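You operate a simulated robot arm through the tools that you are given. There is no shell and no other tool. Be economical: measure what you need, move in short steps, check, and stop when the job is done.

The job below is to be done with a simulated robot arm. You get a single attempt, and the scene is never put back.

Task
Take the teal filter cartridge from the tall carton and put it on top of the black box on the top of the black cabinet.

The check looks at the end state, three seconds after you hand in, the way a careful person would. Anything else that was tipped, shoved, dropped, spilled or broken makes it a failure.

Robot
A 7-joint arm with a two-finger parallel gripper on a trunk, on a base that drives. Base frame: it is fixed to the floor where the robot stands at the start and does not move with it; the origin is under the middle of the robot, x ahead of it, y to its left, z up. Readings come in m, degrees, newtons and seconds.
With the tool pointing down near the work surface it reaches from about 0.16 to 0.7 m from the robot's upright axis, wherever it stands. Its first joint turns from -115.0 to 115.0 degrees. Places, roughly: black box [0, -1.25, 1]. Payload 3.91 kg.
Tool frame: the origin (TCP) lies between the finger pads and is the grasp point; the fingertips stand 0.03 m ahead of it; z points along the fingers, y is the line along which they close. The gripper opens to 0.11 m. The fingers are 0.02 m wide and 0.01 m thick; the gripper's body (0.048 by 0.112 m) begins 0.055 m behind the TCP.
Orientation is that of the tool frame in the base frame, as a unit quaternion [w, x, y, z]. With the fingers straight down and closing along the base's y, the tool's x points along the base's -x, its y along +y and its z along -z.

Tools
- The arm moves only by the tool step_arm. Its argument "steps" is a list of rows, each a list of 7 numbers: the shift along the base's x, y, z in m, then the turn, a rotation vector about the base's x, y, z in degrees, then the gripper command, from -1 (shut) to 1 (fully open), values between in proportion. In form: [[tx, ty, tz, wx, wy, wz, grip], ...]. A call has 1 to 20 rows; each row shifts and turns the commanded pose from where the row before left it. A row lasts 0.2 s, in which the tool goes at most 0.05 m and 8.6 degrees; a call with a longer step from one row to the next is refused whole, and so is a gripper value outside its range. A pose out of reach is approached as far as the arm can. The call stops where the force on the tool passes 40 N (or 10 N more than at its start, if that is more) or the arm is blocked; 0.2 s more then pass. The fingers move at their own pace (about 0.108 m/s each) and stop on an object; they squeeze with about 45 N. The grip force told is the motor's: it shows also when the fingers shut on nothing. Time passes only in rows, and 0.2 s behind the last, so rows that do not move let the fingers close. It gives the time, the measured TCP pose, the force on the tool (base axes), the opening and the grip force at its end, in the units of the frame above (readings bear some noise), and new pictures: "show" is both (left out), scene, wrist or none.
- Cameras (640 x 400 px; columns grow to the right, rows downward): "scene" is now at [0.0133, 0.1407, 1.1559]; the picture's right is [-0.12, -0.99, 0.00], its down [-0.83, 0.10, -0.55] and it looks along [0.55, -0.07, -0.83] (base axes); focal length 266 px, centre (320, 200). "wrist" rides on the gripper at [0.072, 0.017, -0.103] in the tool frame; the picture's right is [-0.23, 0.97, 0.00], its down [-0.76, -0.18, -0.62] and it looks along [-0.61, -0.14, 0.78] (tool axes); focal length 222 px, centre (320, 200). There is no depth. A picture from a camera that has moved, and an enlarged one, comes with that camera's place and axes in the base frame and with its lens. The place of the scene camera against the robot may be out by one fixed shift of up to 0.012 m in any direction.
- slide_trunk(by): slides the trunk up (or, below 0, down) by that many m; the arm and the scene camera ride with it, the base frame stays. It gives what a move gives, with no picture.
- drive_base(legs): drives the robot by 1 to 6 legs, each [ahead, turn to the left] in m and degrees, along the robot's own axes; the way and the turn of a leg run together, so that a leg with both is an arc; at most 1.5 m and 180 degrees a leg. The arm and the cameras ride along, it lands a little off, and it stops where it bumps. It gives what a move gives, and a new picture of the scene camera.
- aim_head(pan, tilt): turns the head with the scene camera to pan (to the left, within 155 degrees either way) and tilt (down, from -29 to 69), counted from straight ahead of the robot. It gives what a move gives, and a new picture of the scene camera.
- zoom(camera, box): a new picture of the part [left, top, right, bottom] of that camera's present view, enlarged. It takes no simulated time.
- finish_job(): hands the job in; it is judged then, once.

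Work in short steps. Places have to be worked out from the pictures, the camera data and where the tool is seen: move nearer, look again, correct. Check each grasp and each placing, and mend what went wrong. You have 120 turns and 170 pictures in all, those below and enlarged ones among them. Open the gripper and draw the arm clear of the work before you hand the job in, unless the task says otherwise; then end with one line.

The tools are called after "Request:" as name(argument=value, ...) on one line, values as JSON. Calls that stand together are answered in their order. step_arm: Moves the arm, as the interface text tells. Its arguments: {"type":"object","properties":{"steps":{"type":"array","items":{"type":"array","items":{"type":"number"}}},"show":{"type":"string","enum":["both","scene","wrist","none"]}},"required":["steps"]} The other tools are called the same way: slide_trunk (by) slides the trunk up or down; drive_base (legs) drives the base; aim_head (pan, tilt) turns the head that bears the scene camera; zoom (camera, box) takes an enlarged picture of a part of a camera's view; finish_job () hands the job in.

At the start:

```text
time: 0.0
tcp_pos: [0.4317, 0.0675, 0.4598]
tcp_rot: [0.0, 0.0, 1.0, 0.0]
force: [1.0, -0.1, -1.3]
gripper_width: 0.1102
grip_force: 0.0
trunk travel left (down, up): [-0.275, 0.715]
robot x, y, heading: [-0.0005, 0.0009, -0.1]
head pan, tilt: [-6.9, 56.6]
```

scene: 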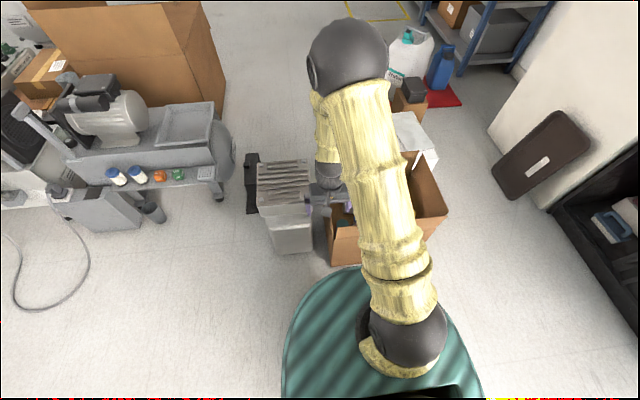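
wrist: 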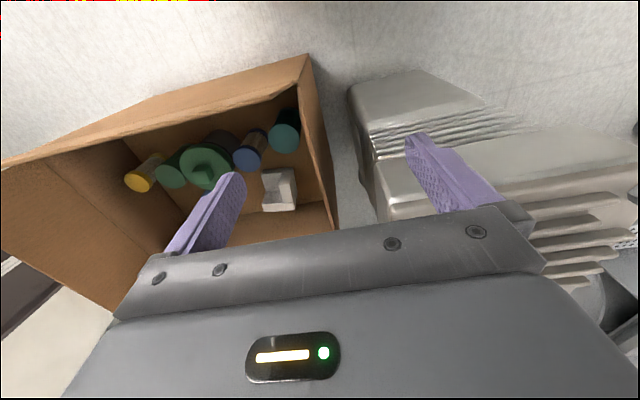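

The carton with several cartridges shows in the wrist view; I enlarge it to tell the colours apart and also look at the scene.

Request:
zoom(camera="wrist", box=[100, 40, 340, 240])

Request:
aim_head(pan=-75, tilt=20)

```text
2.00 times, centred on (220, 140) of wrist
camera zoom: at [0.3585, 0.0824, 0.5635], right [0.23, 0.97, 0.0], down [0.76, -0.18, 0.62], along [0.61, -0.14, -0.78], focal length 444 px, centre (520, 320)
```

zoom: 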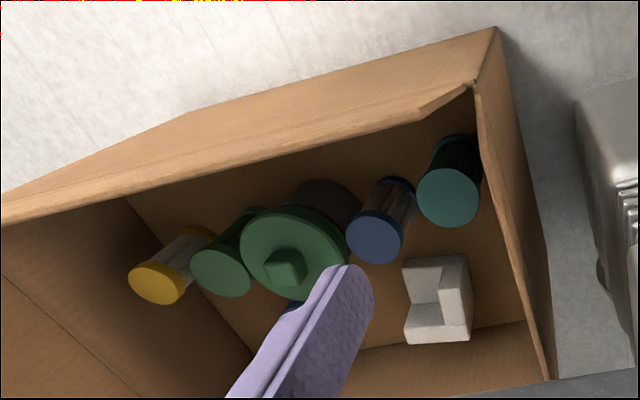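

```text
time: 1.4
tcp_pos: [0.4302, 0.0667, 0.4595]
tcp_rot: [0.0, 0.0, 1.0, 0.0]
force: [-0.3, -0.2, -0.6]
gripper_width: 0.1103
grip_force: 0.1
trunk travel left (down, up): [-0.275, 0.715]
robot x, y, heading: [-0.0025, 0.0006, 0.1]
head pan, tilt: [-75.0, 20.0]
camera scene: at [-0.0324, 0.0593, 1.2099], right [-0.97, -0.26, 0.0], down [-0.09, 0.33, -0.94], along [0.24, -0.91, -0.34], focal length 266 px, centre (320, 200)
```

scene: 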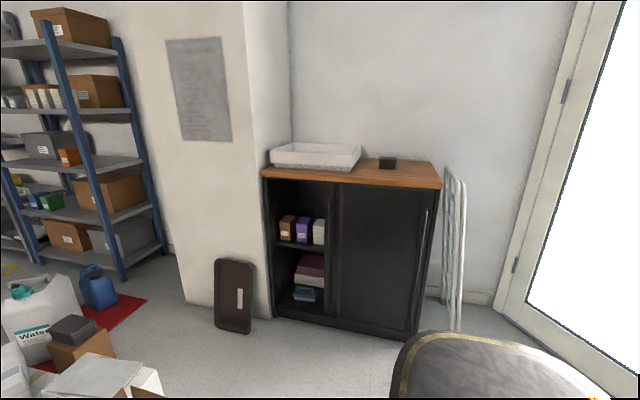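

Black box sits at the cabinet top. Teal cartridge is in the carton's near-left corner; I raise the tool and shift it right for a second wrist view (parallax).

Request:
step_arm(steps=[[0, 0, 0.05, 0, 0, 0, 1], [0, 0, 0.05, 0, 0, 0, 1], [0, 0, 0.05, 0, 0, 0, 1], [0, -0.03, 0, 0, 0, 0, 1], [0, -0.04, 0, 0, 0, 0, 1], [0, 0, 0, 0, 0, 0, 1]], show="wrist")

Request:
zoom(camera="wrist", box=[160, 40, 400, 240])

Request:
aim_head(pan=-15, tilt=65)

```text
time: 2.8
tcp_pos: [0.4311, -0.0038, 0.6096]
tcp_rot: [0.0, 0.0, 1.0, 0.0]
force: [-0.7, 0.3, -0.5]
gripper_width: 0.11
grip_force: 0.0
trunk travel left (down, up): [-0.275, 0.715]
robot x, y, heading: [0.0032, 0.0, -0.3]
head pan, tilt: [-75.0, 20.0]
camera wrist: at [0.3581, 0.0113, 0.714], right [0.23, 0.97, 0.0], down [0.76, -0.18, 0.62], along [0.61, -0.14, -0.78], focal length 222 px, centre (320, 200)
```

wrist: 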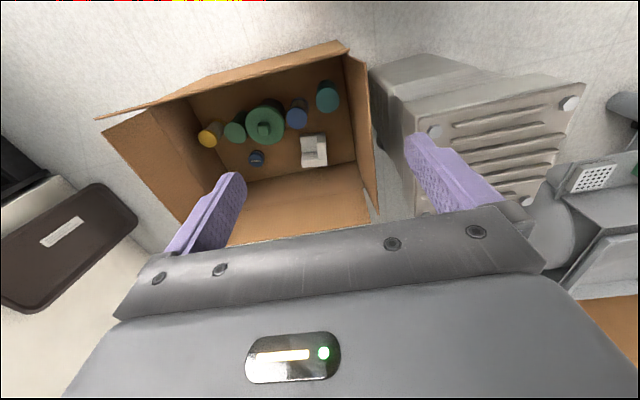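

```text
2.00 times, centred on (280, 140) of wrist
camera zoom: at [0.3581, 0.0113, 0.714], right [0.23, 0.97, 0.0], down [0.76, -0.18, 0.62], along [0.61, -0.14, -0.78], focal length 444 px, centre (400, 320)
```

zoom: 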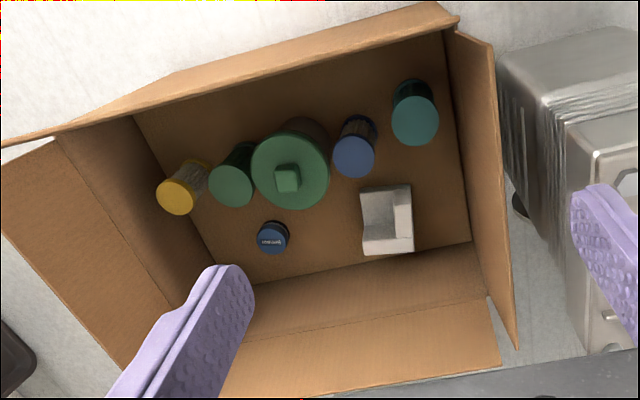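

```text
time: 4.1
tcp_pos: [0.4298, -0.0031, 0.61]
tcp_rot: [0.0, -0.001, 1.0, 0.0]
force: [0.1, -0.5, 0.6]
gripper_width: 0.1098
grip_force: 0.0
trunk travel left (down, up): [-0.275, 0.715]
robot x, y, heading: [0.0029, -0.0004, 0.1]
head pan, tilt: [-15.0, 65.0]
camera scene: at [0.002, 0.1334, 1.1463], right [-0.26, -0.97, 0.0], down [-0.88, 0.23, -0.42], along [0.41, -0.11, -0.91], focal length 266 px, centre (320, 200)
```

scene: 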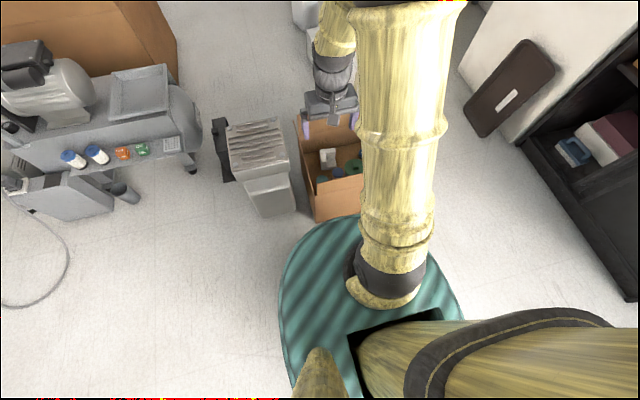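

Triangulation puts the teal cartridge's top at about (0.481, -0.001, 0.242), diameter ~0.046, rim ~0.265, left wall ~y=0.044. I'll turn the gripper 90° (closing along x, camera over the carton) and hover above to look.

Request:
step_arm(steps=[[0.005, 0, 0, 0, 0, 8.18, 0.5], [0.005, 0, 0, 0, 0, 8.18, 0.5], [0.005, 0, 0, 0, 0, 8.18, 0.5], [0.005, 0, 0, 0, 0, 8.18, 0.5], [0.005, 0, 0, 0, 0, 8.18, 0.5], [0.005, 0, 0, 0, 0, 8.18, 0.5], [0.005, 0, 0, 0, 0, 8.18, 0.5], [0.005, 0, 0, 0, 0, 8.18, 0.5], [0.005, 0, 0, 0, 0, 8.18, 0.5], [0.005, 0, -0.04, 0, 0, 8.18, 0.5], [0, 0.002, -0.04, 0, 0, 8.2, 0.5], [0, 0, -0.04, 0, 0, 0, 0.5], [0, 0, 0, 0, 0, 0, 0.5]], show="both")

```text
time: 6.9
tcp_pos: [0.4788, -0.0019, 0.4894]
tcp_rot: [0.0, 0.708, -0.706, 0.0]
force: [-0.7, 0.2, -0.1]
gripper_width: 0.0826
grip_force: 0.1
trunk travel left (down, up): [-0.275, 0.715]
robot x, y, heading: [-0.0016, -0.0023, 0.1]
head pan, tilt: [-15.0, 65.0]
camera scene: at [0.0021, 0.1334, 1.1462], right [-0.26, -0.97, 0.0], down [-0.88, 0.23, -0.42], along [0.41, -0.11, -0.91], focal length 266 px, centre (320, 200)
camera wrist: at [0.4629, -0.0759, 0.5932], right [-0.97, 0.23, 0.0], down [0.18, 0.76, 0.62], along [0.14, 0.61, -0.78], focal length 222 px, centre (320, 200)
```

scene: 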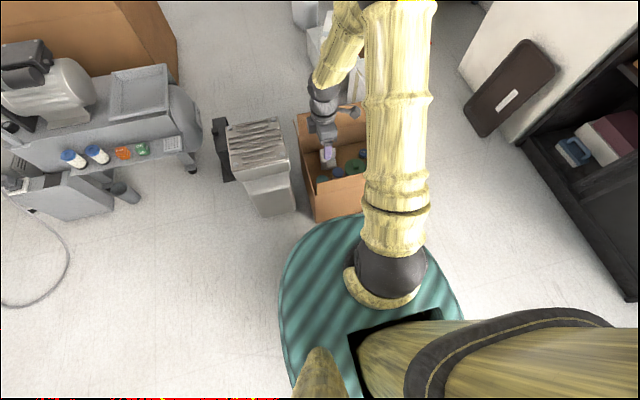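
wrist: 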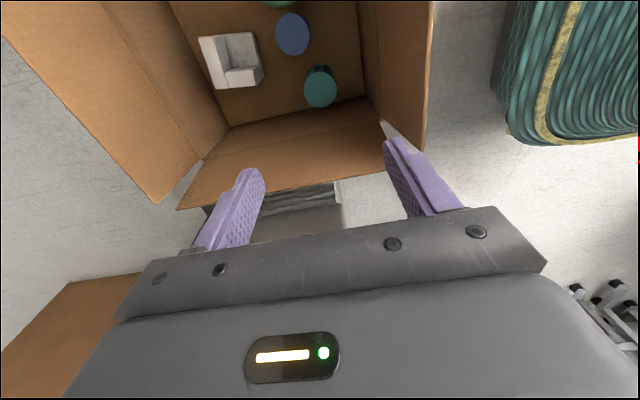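

The estimate is confirmed (teal at ≈(0.479, -0.001)); rim ≈0.29 with flaps leaning out to ≈0.39. I descend partway and look.

Request:
step_arm(steps=[[0.001, 0.001, -0.04, 0, 0, 0, 0.5], [0, 0, -0.04, 0, 0, 0, 0.5], [0, 0, -0.04, 0, 0, 0, 0.5], [0, 0, -0.04, 0, 0, 0, 0.5], [0, 0, -0.02, 0, 0, 0, 0.5], [0, 0, 0, 0, 0, 0, 0.5]], show="both")

Request:
zoom(camera="scene", box=[260, 60, 420, 230])

```text
time: 8.3
tcp_pos: [0.4821, -0.0, 0.3104]
tcp_rot: [0.0, -0.707, 0.707, 0.0]
force: [-0.3, 0.0, -0.1]
gripper_width: 0.0825
grip_force: 0.1
trunk travel left (down, up): [-0.275, 0.715]
robot x, y, heading: [-0.0043, -0.0016, -0.1]
head pan, tilt: [-15.0, 65.0]
camera scene: at [0.0021, 0.1335, 1.1462], right [-0.26, -0.97, 0.0], down [-0.88, 0.23, -0.42], along [0.41, -0.11, -0.91], focal length 266 px, centre (320, 200)
camera wrist: at [0.4645, -0.0737, 0.4134], right [-0.97, 0.23, 0.0], down [0.18, 0.76, 0.62], along [0.14, 0.61, -0.78], focal length 222 px, centre (320, 200)
```

scene: 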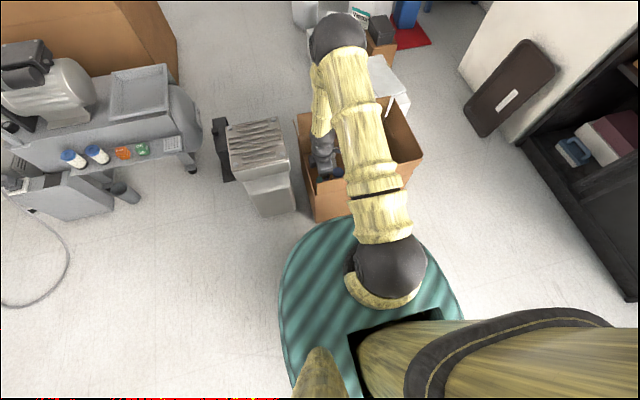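
wrist: 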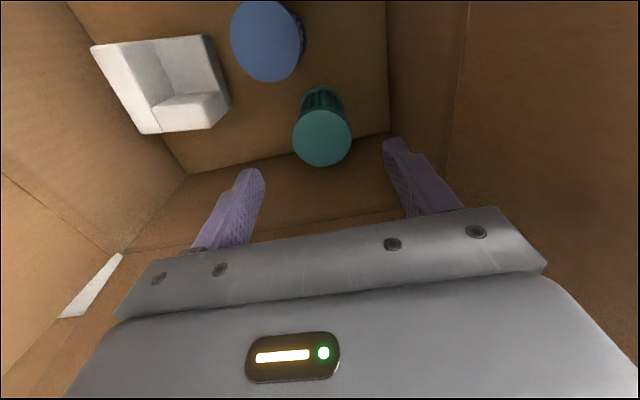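

```text
2.35 times, centred on (340, 145) of scene
camera zoom: at [0.0021, 0.1335, 1.1462], right [-0.26, -0.97, 0.0], down [-0.88, 0.23, -0.42], along [0.41, -0.11, -0.91], focal length 625 px, centre (273, 329)
```

zoom: 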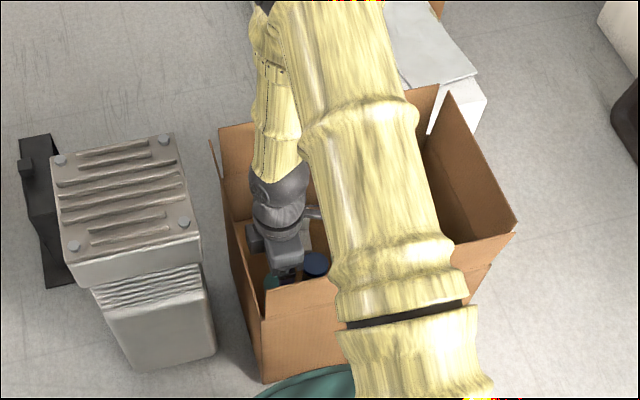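

Alignment is good (teal at x≈0.479, y≈-0.002). Descending gently to z≈0.225.

Request:
step_arm(steps=[[-0.002, -0.001, -0.025, 0, 0, 0, 0.5], [0, 0, -0.02, 0, 0, 0, 0.5], [0, 0, -0.02, 0, 0, 0, 0.5], [0, 0, -0.02, 0, 0, 0, 0.5], [0, 0, 0, 0, 0, 0, 0.5]], show="wrist")

Request:
zoom(camera="scene", box=[260, 60, 420, 230])

```text
time: 9.5
tcp_pos: [0.4795, -0.0028, 0.2245]
tcp_rot: [-0.001, 0.707, -0.707, 0.001]
force: [0.6, 0.1, -0.6]
gripper_width: 0.0825
grip_force: 0.0
trunk travel left (down, up): [-0.275, 0.715]
robot x, y, heading: [-0.0031, -0.0034, -0.0]
head pan, tilt: [-15.0, 65.0]
camera wrist: at [0.4632, -0.076, 0.3289], right [-0.97, 0.23, 0.0], down [0.18, 0.76, 0.62], along [0.14, 0.61, -0.78], focal length 222 px, centre (320, 200)
```

wrist: 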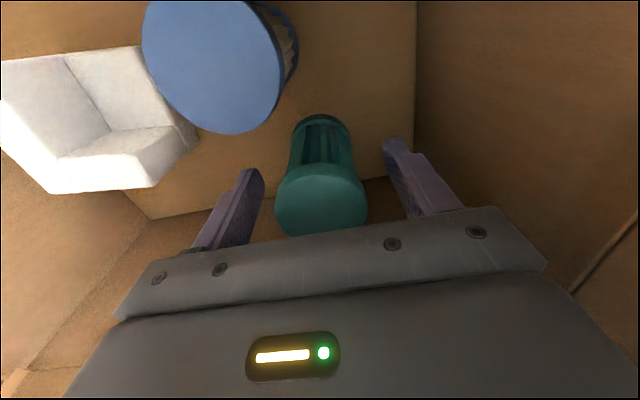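

```text
2.35 times, centred on (340, 145) of scene
camera zoom: at [0.0021, 0.1335, 1.1462], right [-0.26, -0.97, 0.0], down [-0.88, 0.23, -0.42], along [0.41, -0.11, -0.91], focal length 625 px, centre (273, 329)
```

zoom: 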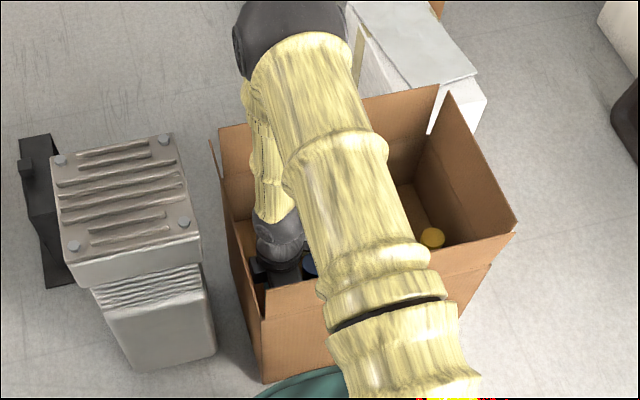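

The cartridge is between the pads. Close the fingers.

Request:
step_arm(steps=[[0, 0, 0, 0, 0, 0, 0], [0, 0, 0, 0, 0, 0, -1], [0, 0, 0, 0, 0, 0, -1], [0, 0, 0, 0, 0, 0, -1]], show="wrist")

```text
time: 10.5
tcp_pos: [0.4801, -0.0018, 0.2244]
tcp_rot: [0.0, 0.707, -0.707, 0.0]
force: [-0.2, 0.4, 0.0]
gripper_width: 0.0465
grip_force: 44.7
trunk travel left (down, up): [-0.275, 0.715]
robot x, y, heading: [-0.0024, -0.0027, 0.1]
head pan, tilt: [-15.0, 65.0]
camera wrist: at [0.4632, -0.076, 0.329], right [-0.97, 0.23, 0.0], down [0.18, 0.76, 0.62], along [0.14, 0.61, -0.78], focal length 222 px, centre (320, 200)
```

wrist: 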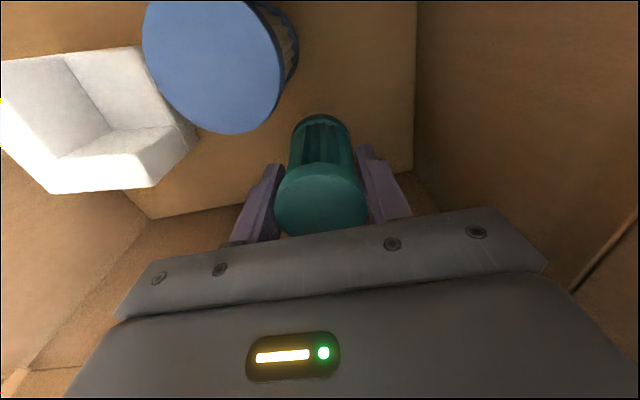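

Gripped at 46.5 mm. Lift straight up clear of the flaps.

Request:
step_arm(steps=[[0, 0, 0.02, 0, 0, 0, -1], [0, 0, 0.03, 0, 0, 0, -1], [0, 0, 0.04, 0, 0, 0, -1], [0, 0, 0.04, 0, 0, 0, -1], [0, 0, 0.04, 0, 0, 0, -1], [0, 0, 0.04, 0, 0, 0, -1], [0, 0, 0.04, 0, 0, 0, -1], [0, 0, 0.04, 0, 0, 0, -1], [0, 0, 0, 0, 0, 0, -1]], show="wrist")

Request:
aim_head(pan=-75, tilt=30)

Request:
zoom(camera="scene", box=[250, 60, 470, 200])

```text
time: 12.5
tcp_pos: [0.481, -0.0018, 0.5148]
tcp_rot: [0.0, 0.707, -0.707, 0.0]
force: [-0.4, -0.1, -0.7]
gripper_width: 0.0467
grip_force: 46.0
trunk travel left (down, up): [-0.275, 0.715]
robot x, y, heading: [0.0019, -0.0016, 0.0]
head pan, tilt: [-15.0, 65.0]
camera wrist: at [0.4644, -0.076, 0.6189], right [-0.97, 0.23, 0.0], down [0.18, 0.76, 0.62], along [0.14, 0.61, -0.78], focal length 222 px, centre (320, 200)
```

wrist: 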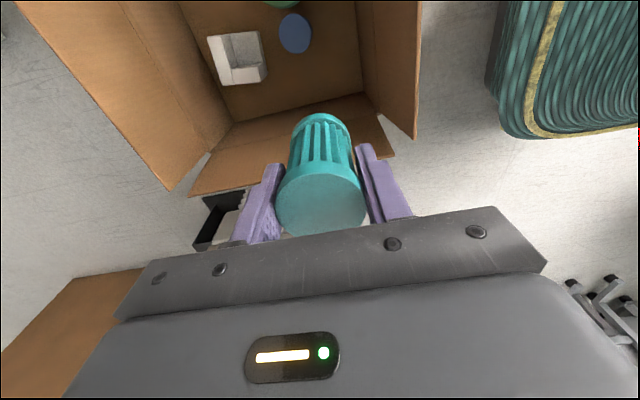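

```text
time: 13.8
tcp_pos: [0.4809, -0.0015, 0.5147]
tcp_rot: [-0.001, -0.707, 0.707, -0.001]
force: [-0.3, -0.7, -1.3]
gripper_width: 0.0467
grip_force: 44.7
trunk travel left (down, up): [-0.275, 0.715]
robot x, y, heading: [0.0, -0.0007, -0.1]
head pan, tilt: [-75.0, 30.0]
camera scene: at [-0.0331, 0.0618, 1.1939], right [-0.97, -0.26, 0.0], down [-0.13, 0.48, -0.87], along [0.22, -0.84, -0.5], focal length 266 px, centre (320, 200)
```

scene: 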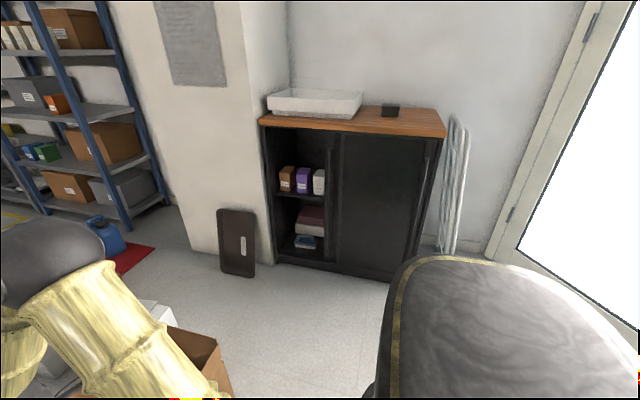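

```text
2.86 times, centred on (360, 130) of scene
camera zoom: at [-0.0331, 0.0618, 1.1939], right [-0.97, -0.26, 0.0], down [-0.13, 0.48, -0.87], along [0.22, -0.84, -0.5], focal length 758 px, centre (206, 400)
```

zoom: 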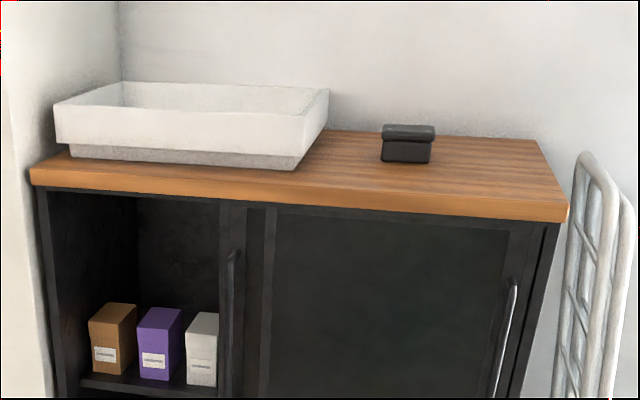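

Cartridge is firmly held. I raise the trunk so the arm clears everything, then look around the base before driving.

Request:
slide_trunk(by=0.6)

Request:
aim_head(pan=-75, tilt=45)

Request:
aim_head(pan=-20, tilt=65)

Request:
aim_head(pan=-150, tilt=45)

```text
refused: 0.6 is not a number from -0.4 to 0.4
```

```text
time: 14.6
tcp_pos: [0.4814, -0.0021, 0.5151]
tcp_rot: [0.0, 0.707, -0.707, 0.001]
force: [-0.5, 0.7, -0.8]
gripper_width: 0.0467
grip_force: 44.7
trunk travel left (down, up): [-0.275, 0.715]
robot x, y, heading: [-0.0015, -0.0006, -0.0]
head pan, tilt: [-75.0, 45.0]
camera scene: at [-0.0355, 0.0706, 1.1713], right [-0.97, -0.26, 0.0], down [-0.18, 0.68, -0.71], along [0.18, -0.68, -0.71], focal length 266 px, centre (320, 200)
```

scene: 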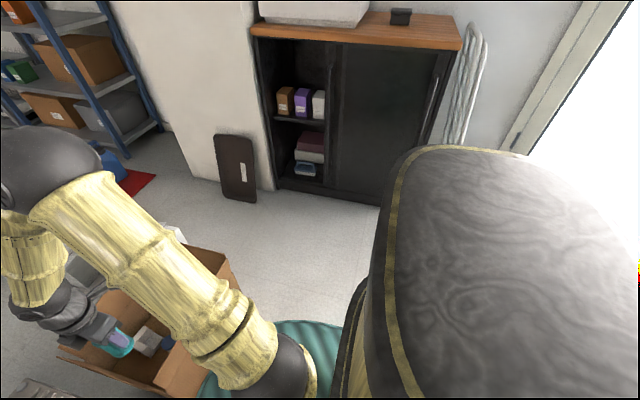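

```text
time: 15.8
tcp_pos: [0.4813, -0.0027, 0.5147]
tcp_rot: [0.0, -0.707, 0.708, 0.0]
force: [-0.2, 1.6, -0.2]
gripper_width: 0.0464
grip_force: 44.2
trunk travel left (down, up): [-0.275, 0.715]
robot x, y, heading: [0.0011, 0.0008, -0.1]
head pan, tilt: [-20.0, 65.0]
camera scene: at [0.0005, 0.1284, 1.1463], right [-0.34, -0.94, 0.0], down [-0.85, 0.31, -0.42], along [0.4, -0.14, -0.91], focal length 266 px, centre (320, 200)
```

scene: 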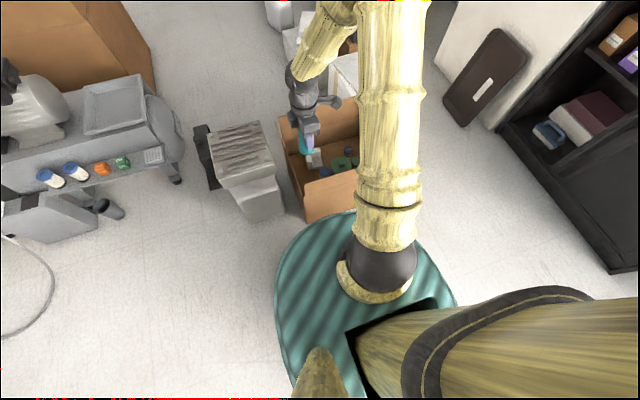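

```text
time: 17.9
tcp_pos: [0.4811, -0.0005, 0.5145]
tcp_rot: [0.001, 0.707, -0.707, 0.001]
force: [0.3, -0.4, -1.4]
gripper_width: 0.0465
grip_force: 45.2
trunk travel left (down, up): [-0.275, 0.715]
robot x, y, heading: [-0.0001, 0.0005, 0.1]
head pan, tilt: [-150.0, 45.0]
camera scene: at [-0.127, 0.1085, 1.1713], right [-0.5, 0.87, 0.0], down [0.61, 0.35, -0.71], along [-0.61, -0.35, -0.71], focal length 266 px, centre (320, 200)
```

scene: 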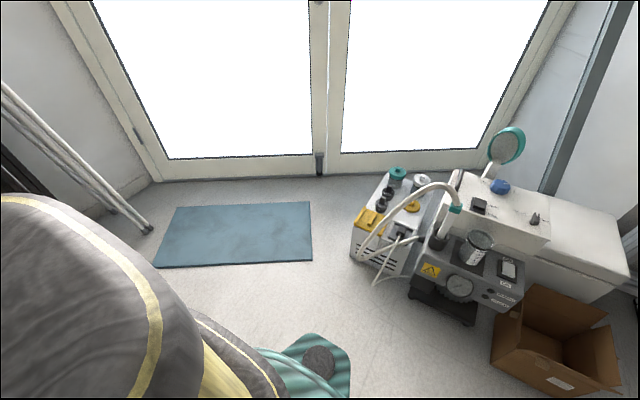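

Base footprint is about ±0.31 by ±0.25 and floor is clear behind and to the right. I raise the trunk in two moves, then back off slightly and turn right.

Request:
slide_trunk(by=0.4)

Request:
slide_trunk(by=0.25)

Request:
aim_head(pan=0, tilt=45)

Request:
drive_base(legs=[[-0.1, 0], [0, -90]])

```text
time: 21.7
tcp_pos: [0.4815, -0.0021, 0.9144]
tcp_rot: [0.0, -0.707, 0.707, 0.0]
force: [-0.7, 0.5, -0.6]
gripper_width: 0.0463
grip_force: 44.7
trunk travel left (down, up): [-0.675, 0.315]
robot x, y, heading: [-0.0012, -0.0023, -0.2]
head pan, tilt: [-150.0, 45.0]
```

```text
time: 24.3
tcp_pos: [0.4825, -0.0014, 1.1649]
tcp_rot: [-0.001, -0.706, 0.708, 0.0]
force: [0.0, 1.0, 0.2]
gripper_width: 0.0466
grip_force: 45.0
trunk travel left (down, up): [-0.925, 0.065]
robot x, y, heading: [-0.0002, -0.0031, -0.1]
head pan, tilt: [-150.0, 45.0]
```

```text
time: 26.7
tcp_pos: [0.4819, -0.0009, 1.1649]
tcp_rot: [0.0, 0.707, -0.707, 0.0]
force: [0.0, 0.0, 0.0]
gripper_width: 0.0465
grip_force: 45.1
trunk travel left (down, up): [-0.925, 0.065]
robot x, y, heading: [-0.0001, -0.0027, -0.0]
head pan, tilt: [0.0, 45.0]
camera scene: at [0.0249, 0.1491, 1.8213], right [0.0, -1.0, 0.0], down [-0.71, 0.0, -0.71], along [0.71, 0.0, -0.71], focal length 266 px, centre (320, 200)
```

scene: 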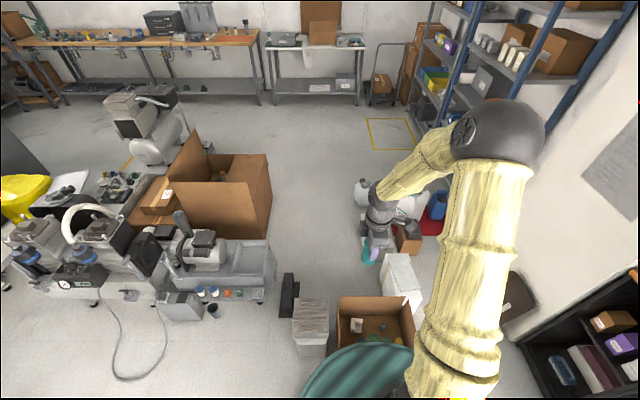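

```text
time: 31.6
tcp_pos: [-0.1032, -0.4815, 1.1643]
tcp_rot: [0.0, 0.0, 1.0, -0.001]
force: [0.5, 0.2, -0.9]
gripper_width: 0.0466
grip_force: 44.7
trunk travel left (down, up): [-0.925, 0.065]
robot x, y, heading: [-0.1028, -0.0013, -90.1]
head pan, tilt: [0.0, 45.0]
camera scene: at [0.055, -0.0258, 1.8213], right [-1.0, 0.0, 0.0], down [0.0, 0.71, -0.71], along [0.0, -0.71, -0.71], focal length 266 px, centre (320, 200)
```

scene: 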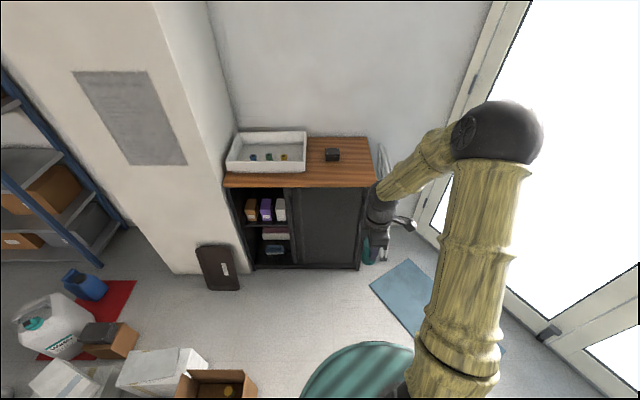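

Black box top estimated at (-0.015, -1.252, 0.958); cabinet front ≈ y -1.0. Drive ahead 0.55 m.

Request:
drive_base(legs=[[0.55, 0]])

Request:
aim_head(pan=0, tilt=60)

Request:
zoom(camera="wrist", box=[0, 0, 640, 400])

```text
time: 34.8
tcp_pos: [-0.1089, -1.0332, 1.1644]
tcp_rot: [0.0, 0.003, 1.0, 0.001]
force: [-0.3, -0.3, -0.1]
gripper_width: 0.0466
grip_force: 44.9
trunk travel left (down, up): [-0.925, 0.065]
robot x, y, heading: [-0.1054, -0.5475, -90.4]
head pan, tilt: [0.0, 45.0]
camera scene: at [0.0522, -0.5792, 1.8213], right [-1.0, 0.01, 0.0], down [0.01, 0.71, -0.71], along [-0.01, -0.71, -0.71], focal length 266 px, centre (320, 200)
```

scene: 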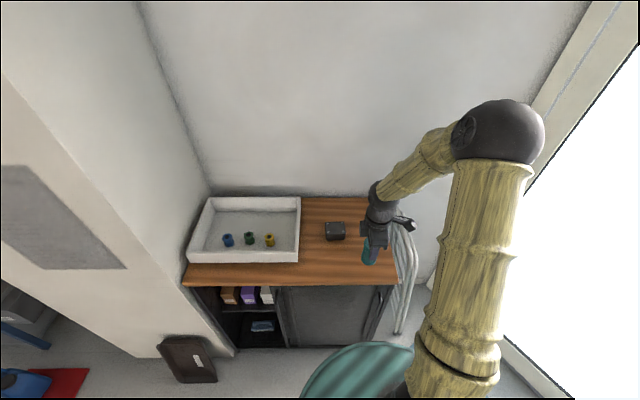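

```text
time: 35.6
tcp_pos: [-0.1086, -1.0329, 1.1637]
tcp_rot: [0.0, 0.003, 1.0, -0.001]
force: [-0.5, -0.3, -0.3]
gripper_width: 0.047
grip_force: 44.7
trunk travel left (down, up): [-0.925, 0.065]
robot x, y, heading: [-0.1026, -0.5521, -90.7]
head pan, tilt: [0.0, 60.0]
camera scene: at [0.0523, -0.5634, 1.8018], right [-1.0, 0.01, 0.0], down [0.01, 0.87, -0.5], along [0.0, -0.5, -0.87], focal length 266 px, centre (320, 200)
```

scene: 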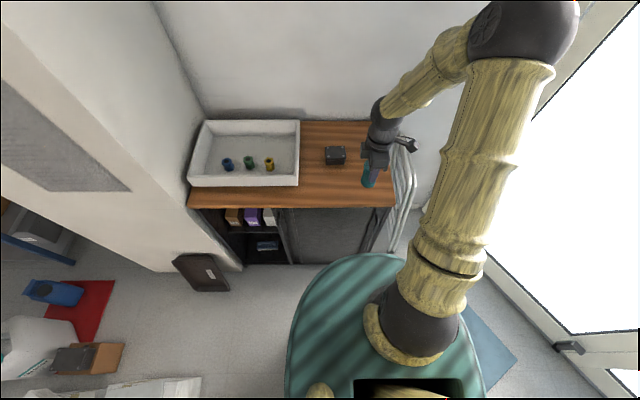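

```text
1.00 times, centred on (320, 200) of wrist
camera zoom: at [-0.1814, -1.0169, 1.2685], right [0.23, 0.97, 0.0], down [0.76, -0.18, 0.62], along [0.61, -0.15, -0.78], focal length 222 px, centre (320, 200)
```

zoom: 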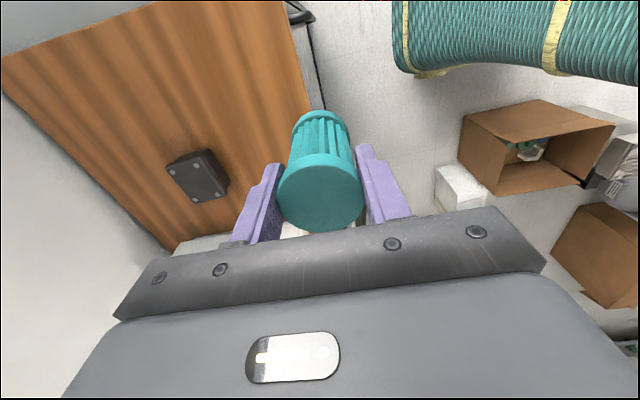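

The box is visible in the wrist view; I enlarge it to refine its place before extending the arm.

Request:
zoom(camera="wrist", box=[130, 120, 290, 220])

Request:
zoom(camera="scene", box=[280, 110, 440, 210])

```text
4.00 times, centred on (210, 170) of wrist
camera zoom: at [-0.1814, -1.0169, 1.2685], right [0.23, 0.97, 0.0], down [0.76, -0.18, 0.62], along [0.61, -0.15, -0.78], focal length 888 px, centre (760, 320)
```

zoom: 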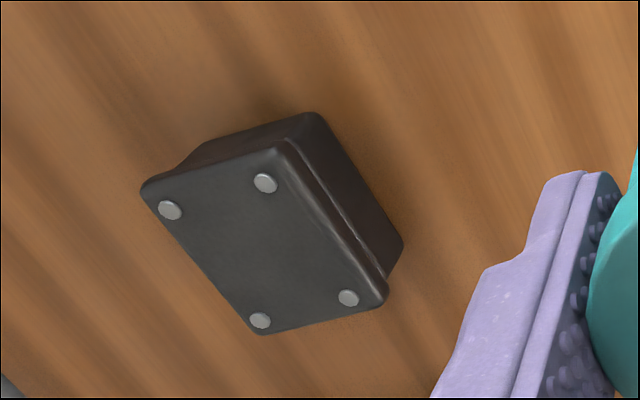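

```text
4.00 times, centred on (360, 160) of scene
camera zoom: at [0.0523, -0.5634, 1.8018], right [-1.0, 0.01, 0.0], down [0.01, 0.87, -0.5], along [0.0, -0.5, -0.87], focal length 1062 px, centre (160, 360)
```

zoom: 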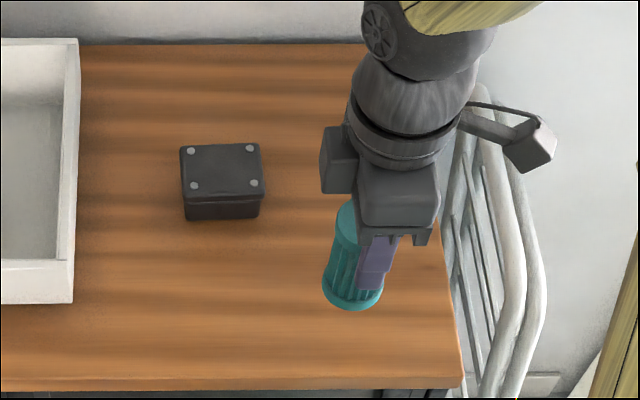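

Box lid ≈0.08×0.06 with four corner bolts; centre ≈(-0.015, -1.27±0.02), z ≈0.935–0.958. I extend the arm towards it at the present height and re-measure.

Request:
step_arm(steps=[[0.01, -0.035, 0, 0, 0, 0, -1], [0.01, -0.035, 0, 0, 0, 0, -1], [0.01, -0.035, 0, 0, 0, 0, -1], [0.01, -0.035, 0, 0, 0, 0, -1], [0.01, -0.035, 0, 0, 0, 0, -1], [0, 0, 0, 0, 0, 0, -1]], show="both")

Request:
zoom(camera="wrist", box=[200, 80, 400, 240])

```text
time: 37.0
tcp_pos: [-0.0601, -1.2084, 1.166]
tcp_rot: [-0.001, 0.003, 1.0, 0.0]
force: [-0.3, -0.3, -0.5]
gripper_width: 0.0465
grip_force: 45.8
trunk travel left (down, up): [-0.925, 0.065]
robot x, y, heading: [-0.1047, -0.5492, -90.6]
head pan, tilt: [0.0, 60.0]
camera scene: at [0.0517, -0.5624, 1.8019], right [-1.0, 0.01, 0.0], down [0.01, 0.87, -0.5], along [0.0, -0.5, -0.87], focal length 266 px, centre (320, 200)
camera wrist: at [-0.132, -1.1927, 1.2698], right [0.23, 0.97, 0.0], down [0.76, -0.18, 0.62], along [0.61, -0.15, -0.78], focal length 222 px, centre (320, 200)
```

scene: 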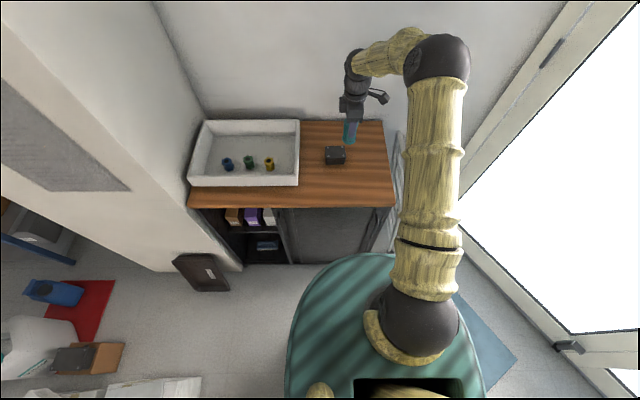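
wrist: 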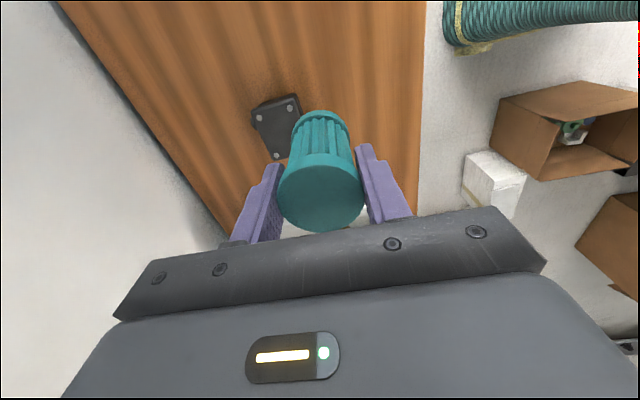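

```text
2.50 times, centred on (300, 160) of wrist
camera zoom: at [-0.132, -1.1927, 1.2698], right [0.23, 0.97, 0.0], down [0.76, -0.18, 0.62], along [0.61, -0.15, -0.78], focal length 555 px, centre (370, 300)
```

zoom: 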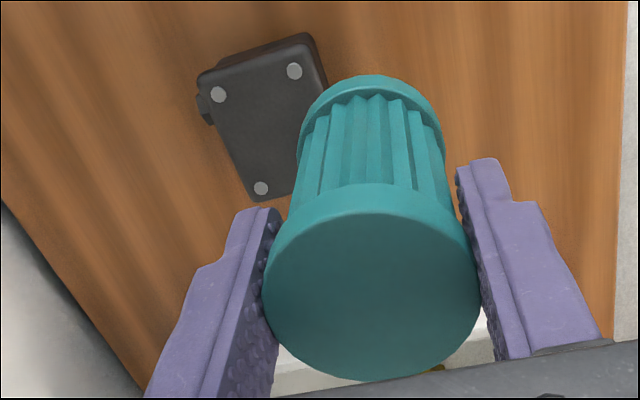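

Bolts triangulate to lid centre ≈(-0.018, -1.277), top z≈0.9535; cartridge bottom ≈0.067 below TCP. I move over the box and lower to z≈1.06.

Request:
step_arm(steps=[[0.014, -0.023, 0, 0, 0, 0, -1], [0.014, -0.023, 0, 0, 0, 0, -1], [0.014, -0.023, 0, 0, 0, 0, -1], [0, 0, -0.025, 0, 0, 0, -1], [0, 0, -0.025, 0, 0, 0, -1], [0, 0, -0.025, 0, 0, 0, -1], [0, 0, -0.025, 0, 0, 0, -1], [0, 0, 0, 0, 0, 0, -1]], show="both")

Request:
zoom(camera="wrist", box=[200, 80, 400, 240])

Request:
zoom(camera="scene", box=[280, 100, 400, 190])

```text
time: 38.8
tcp_pos: [-0.0184, -1.2775, 1.0653]
tcp_rot: [-0.001, 0.004, 1.0, 0.0]
force: [0.0, 0.8, -0.2]
gripper_width: 0.0465
grip_force: 45.4
trunk travel left (down, up): [-0.925, 0.065]
robot x, y, heading: [-0.1023, -0.5532, -90.5]
head pan, tilt: [0.0, 60.0]
camera scene: at [0.0522, -0.5633, 1.8018], right [-1.0, 0.01, 0.0], down [0.01, 0.87, -0.5], along [0.0, -0.5, -0.87], focal length 266 px, centre (320, 200)
camera wrist: at [-0.0904, -1.2616, 1.1685], right [0.23, 0.97, 0.0], down [0.76, -0.18, 0.62], along [0.61, -0.15, -0.78], focal length 222 px, centre (320, 200)
```

scene: 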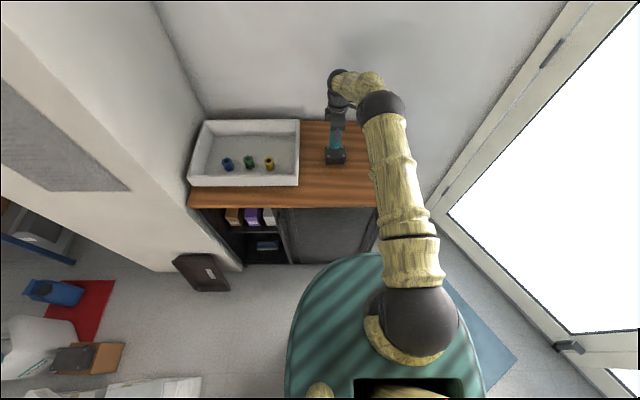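
wrist: 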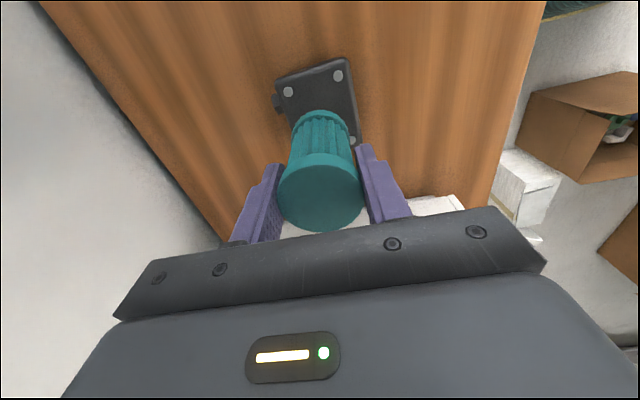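

```text
2.50 times, centred on (300, 160) of wrist
camera zoom: at [-0.0904, -1.2616, 1.1685], right [0.23, 0.97, 0.0], down [0.76, -0.18, 0.62], along [0.61, -0.15, -0.78], focal length 555 px, centre (370, 300)
```

zoom: 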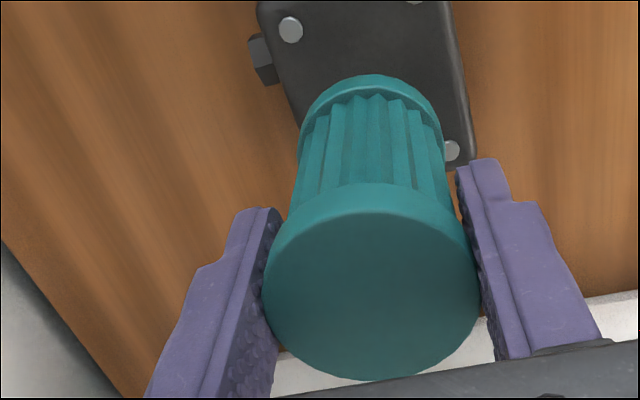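

```text
4.44 times, centred on (340, 145) of scene
camera zoom: at [0.0522, -0.5633, 1.8018], right [-1.0, 0.01, 0.0], down [0.01, 0.87, -0.5], along [0.0, -0.5, -0.87], focal length 1180 px, centre (231, 444)
```

zoom: 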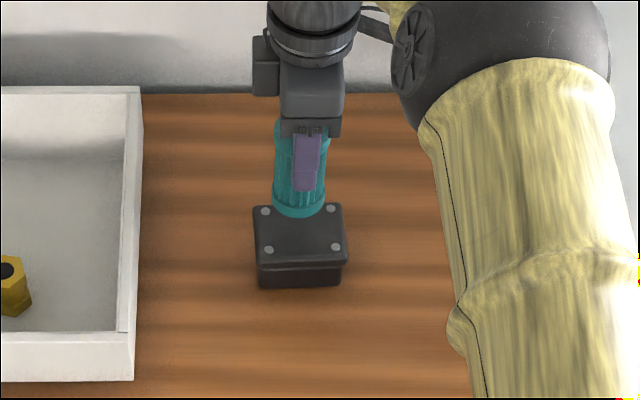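

Both views confirm the cartridge is centred on the lid. Lower to just above contact.

Request:
step_arm(steps=[[-0.001, 0, -0.015, 0, 0, 0, -1], [0, 0, -0.012, 0, 0, 0, -1], [0, 0, -0.008, 0, 0, 0, -1], [0, 0, -0.004, 0, 0, 0, -1], [0, 0, 0, 0, 0, 0, -1]], show="none")

Request:
zoom(camera="scene", box=[310, 120, 370, 180])

Request:
zoom(camera="wrist", box=[250, 60, 400, 180])

```text
time: 40.0
tcp_pos: [-0.0177, -1.277, 1.0266]
tcp_rot: [0.0, 0.004, 1.0, 0.001]
force: [-0.2, 0.4, -1.1]
gripper_width: 0.0464
grip_force: 45.2
trunk travel left (down, up): [-0.925, 0.065]
robot x, y, heading: [-0.1039, -0.551, -90.6]
head pan, tilt: [0.0, 60.0]
```

```text
6.67 times, centred on (340, 150) of scene
camera zoom: at [0.0524, -0.5637, 1.8018], right [-1.0, 0.01, 0.0], down [0.01, 0.87, -0.5], along [0.0, -0.5, -0.87], focal length 1770 px, centre (187, 533)
```

zoom: 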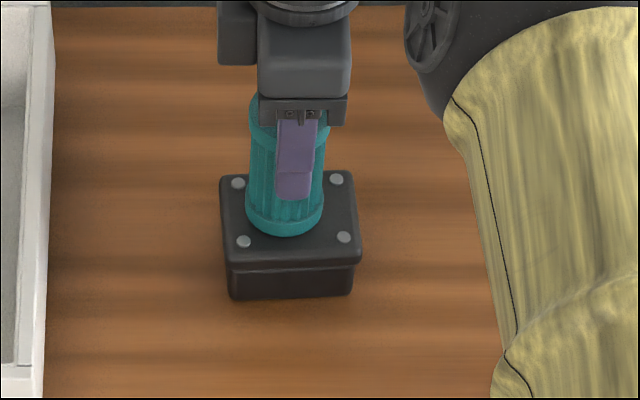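

```text
3.33 times, centred on (325, 120) of wrist
camera zoom: at [-0.0903, -1.261, 1.13], right [0.23, 0.97, 0.0], down [0.76, -0.18, 0.62], along [0.61, -0.15, -0.78], focal length 740 px, centre (303, 467)
```

zoom: 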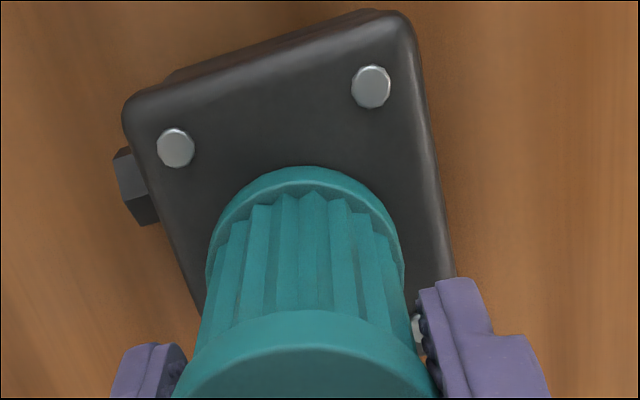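

Very close to contact; lower in 2 mm steps and watch force.

Request:
step_arm(steps=[[0, 0, -0.002, 0, 0, 0, -1], [0, 0, -0.002, 0, 0, 0, -1], [0, 0, 0, 0, 0, 0, -1]], show="none")

Request:
step_arm(steps=[[0, 0, -0.002, 0, 0, 0, -1], [0, 0, 0, 0, 0, 0, -1]], show="none")

```text
time: 40.8
tcp_pos: [-0.0191, -1.2759, 1.0248]
tcp_rot: [0.0, 0.003, 1.0, -0.003]
force: [-1.4, -1.4, 13.5]
gripper_width: 0.0465
grip_force: 44.8
trunk travel left (down, up): [-0.925, 0.065]
robot x, y, heading: [-0.106, -0.5512, -90.6]
head pan, tilt: [0.0, 60.0]
```

```text
time: 41.4
tcp_pos: [-0.0175, -1.2772, 1.022]
tcp_rot: [0.0, 0.004, 1.0, -0.003]
force: [-0.5, -4.8, 20.1]
gripper_width: 0.0464
grip_force: 45.2
trunk travel left (down, up): [-0.925, 0.065]
robot x, y, heading: [-0.1032, -0.5514, -90.6]
head pan, tilt: [0.0, 60.0]
```

Contact (≈20 N). Ease up about 4 mm to unload, then look before releasing.

Request:
step_arm(steps=[[0, 0, 0.002, 0, 0, 0, -1], [0, 0, 0.0015, 0, 0, 0, -1], [0, 0, 0, 0, 0, 0, -1]], show="none")

Request:
zoom(camera="wrist", box=[250, 60, 400, 180])

Request:
zoom(camera="scene", box=[310, 120, 370, 180])

```text
time: 42.2
tcp_pos: [-0.0184, -1.2751, 1.0214]
tcp_rot: [0.0, 0.004, 1.0, 0.001]
force: [0.2, -0.8, -0.7]
gripper_width: 0.0464
grip_force: 45.9
trunk travel left (down, up): [-0.925, 0.065]
robot x, y, heading: [-0.1062, -0.5493, -90.5]
head pan, tilt: [0.0, 60.0]
```

```text
3.33 times, centred on (325, 120) of wrist
camera zoom: at [-0.0901, -1.2599, 1.1264], right [0.23, 0.97, 0.0], down [0.76, -0.18, 0.62], along [0.61, -0.14, -0.78], focal length 740 px, centre (303, 467)
```

zoom: 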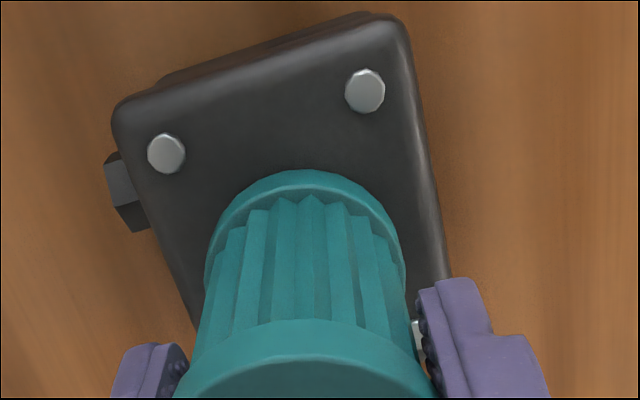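

```text
6.67 times, centred on (340, 150) of scene
camera zoom: at [0.0524, -0.5637, 1.8016], right [-1.0, 0.01, 0.0], down [0.01, 0.87, -0.5], along [0.0, -0.5, -0.87], focal length 1770 px, centre (187, 533)
```

zoom: 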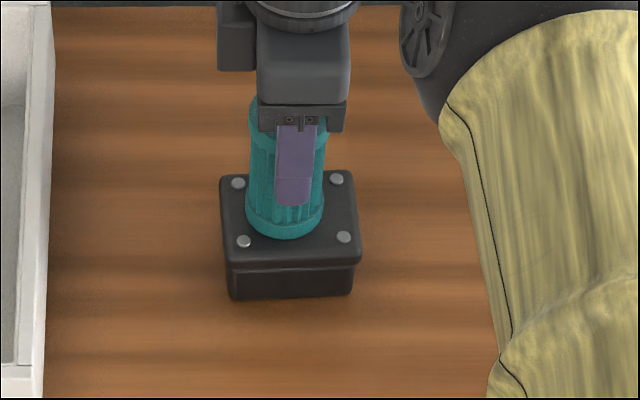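

Force is zero, the cartridge stands on the lid clear of the bolts. Open the fingers.

Request:
step_arm(steps=[[0, 0, 0, 0, 0, 0, 0.1], [0, 0, 0, 0, 0, 0, 0.5], [0, 0, 0, 0, 0, 0, 0.5]], show="wrist")

Request:
zoom(camera="scene", box=[310, 120, 370, 180])

```text
time: 43.0
tcp_pos: [-0.0188, -1.2774, 1.024]
tcp_rot: [0.0, 0.003, 1.0, 0.0]
force: [-0.7, 0.9, 0.3]
gripper_width: 0.0824
grip_force: 0.0
trunk travel left (down, up): [-0.925, 0.065]
robot x, y, heading: [-0.1089, -0.5553, -90.4]
head pan, tilt: [0.0, 60.0]
camera wrist: at [-0.0901, -1.2606, 1.1279], right [0.23, 0.97, 0.0], down [0.76, -0.18, 0.62], along [0.61, -0.15, -0.78], focal length 222 px, centre (320, 200)
```

wrist: 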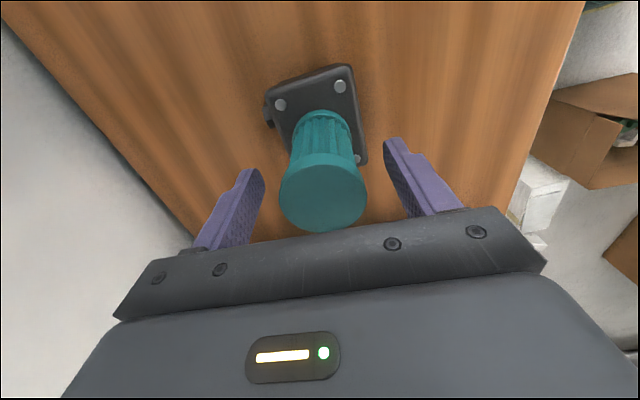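

```text
6.67 times, centred on (340, 150) of scene
camera zoom: at [0.0524, -0.5636, 1.8018], right [-1.0, 0.01, 0.0], down [0.01, 0.87, -0.5], along [0.0, -0.5, -0.87], focal length 1770 px, centre (187, 533)
```

zoom: 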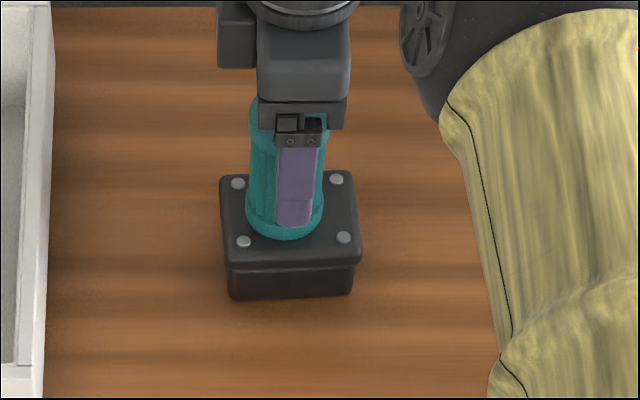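

Released and standing. Raise straight up, then draw back.

Request:
step_arm(steps=[[0, 0, 0.02, 0, 0, 0, 0.5], [0, 0, 0.03, 0, 0, 0, 0.5], [0, 0, 0.04, 0, 0, 0, 0.5], [0, 0, 0.04, 0, 0, 0, 0.5], [0, 0, 0.02, 0, 0, 0, 0.5], [-0.01, 0.035, 0, 0, 0, 0, 0.5], [-0.01, 0.035, 0, 0, 0, 0, 0.5], [-0.01, 0.035, 0, 0, 0, 0, 0.5], [-0.01, 0.035, 0, 0, 0, 0, 0.5], [-0.01, 0.035, 0, 0, 0, 0, 0.5], [0, 0, 0, 0, 0, 0, 0.5]], show="both")

Request:
zoom(camera="scene", box=[310, 120, 370, 180])

```text
time: 45.4
tcp_pos: [-0.0717, -1.1035, 1.1722]
tcp_rot: [0.0, 0.003, 1.0, 0.0]
force: [0.1, 0.0, 0.3]
gripper_width: 0.0823
grip_force: 0.1
trunk travel left (down, up): [-0.925, 0.065]
robot x, y, heading: [-0.103, -0.5542, -90.8]
head pan, tilt: [0.0, 60.0]
camera scene: at [0.0527, -0.5647, 1.8017], right [-1.0, 0.01, 0.0], down [0.01, 0.87, -0.5], along [0.0, -0.5, -0.87], focal length 266 px, centre (320, 200)
camera wrist: at [-0.1445, -1.0871, 1.2753], right [0.23, 0.97, 0.0], down [0.76, -0.18, 0.62], along [0.61, -0.15, -0.78], focal length 222 px, centre (320, 200)
```

scene: 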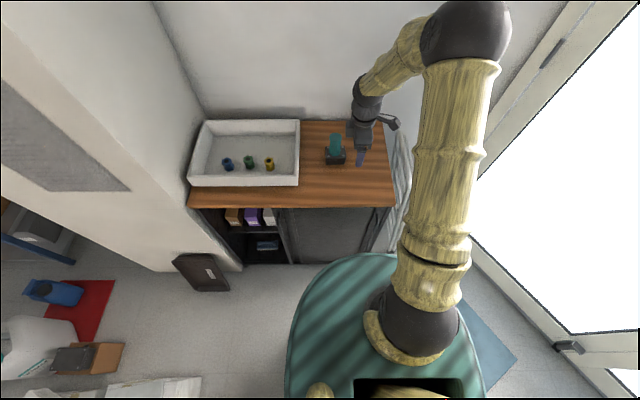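
wrist: 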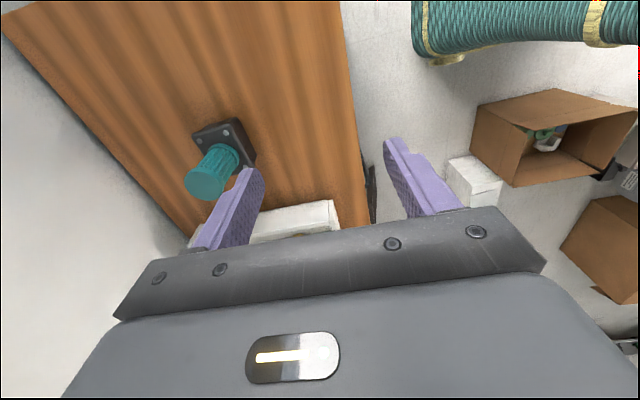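

```text
6.67 times, centred on (340, 150) of scene
camera zoom: at [0.0527, -0.5647, 1.8017], right [-1.0, 0.01, 0.0], down [0.01, 0.87, -0.5], along [0.0, -0.5, -0.87], focal length 1770 px, centre (187, 533)
```

zoom: 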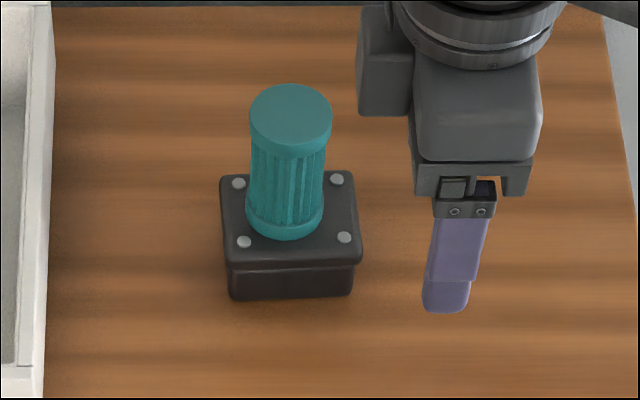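

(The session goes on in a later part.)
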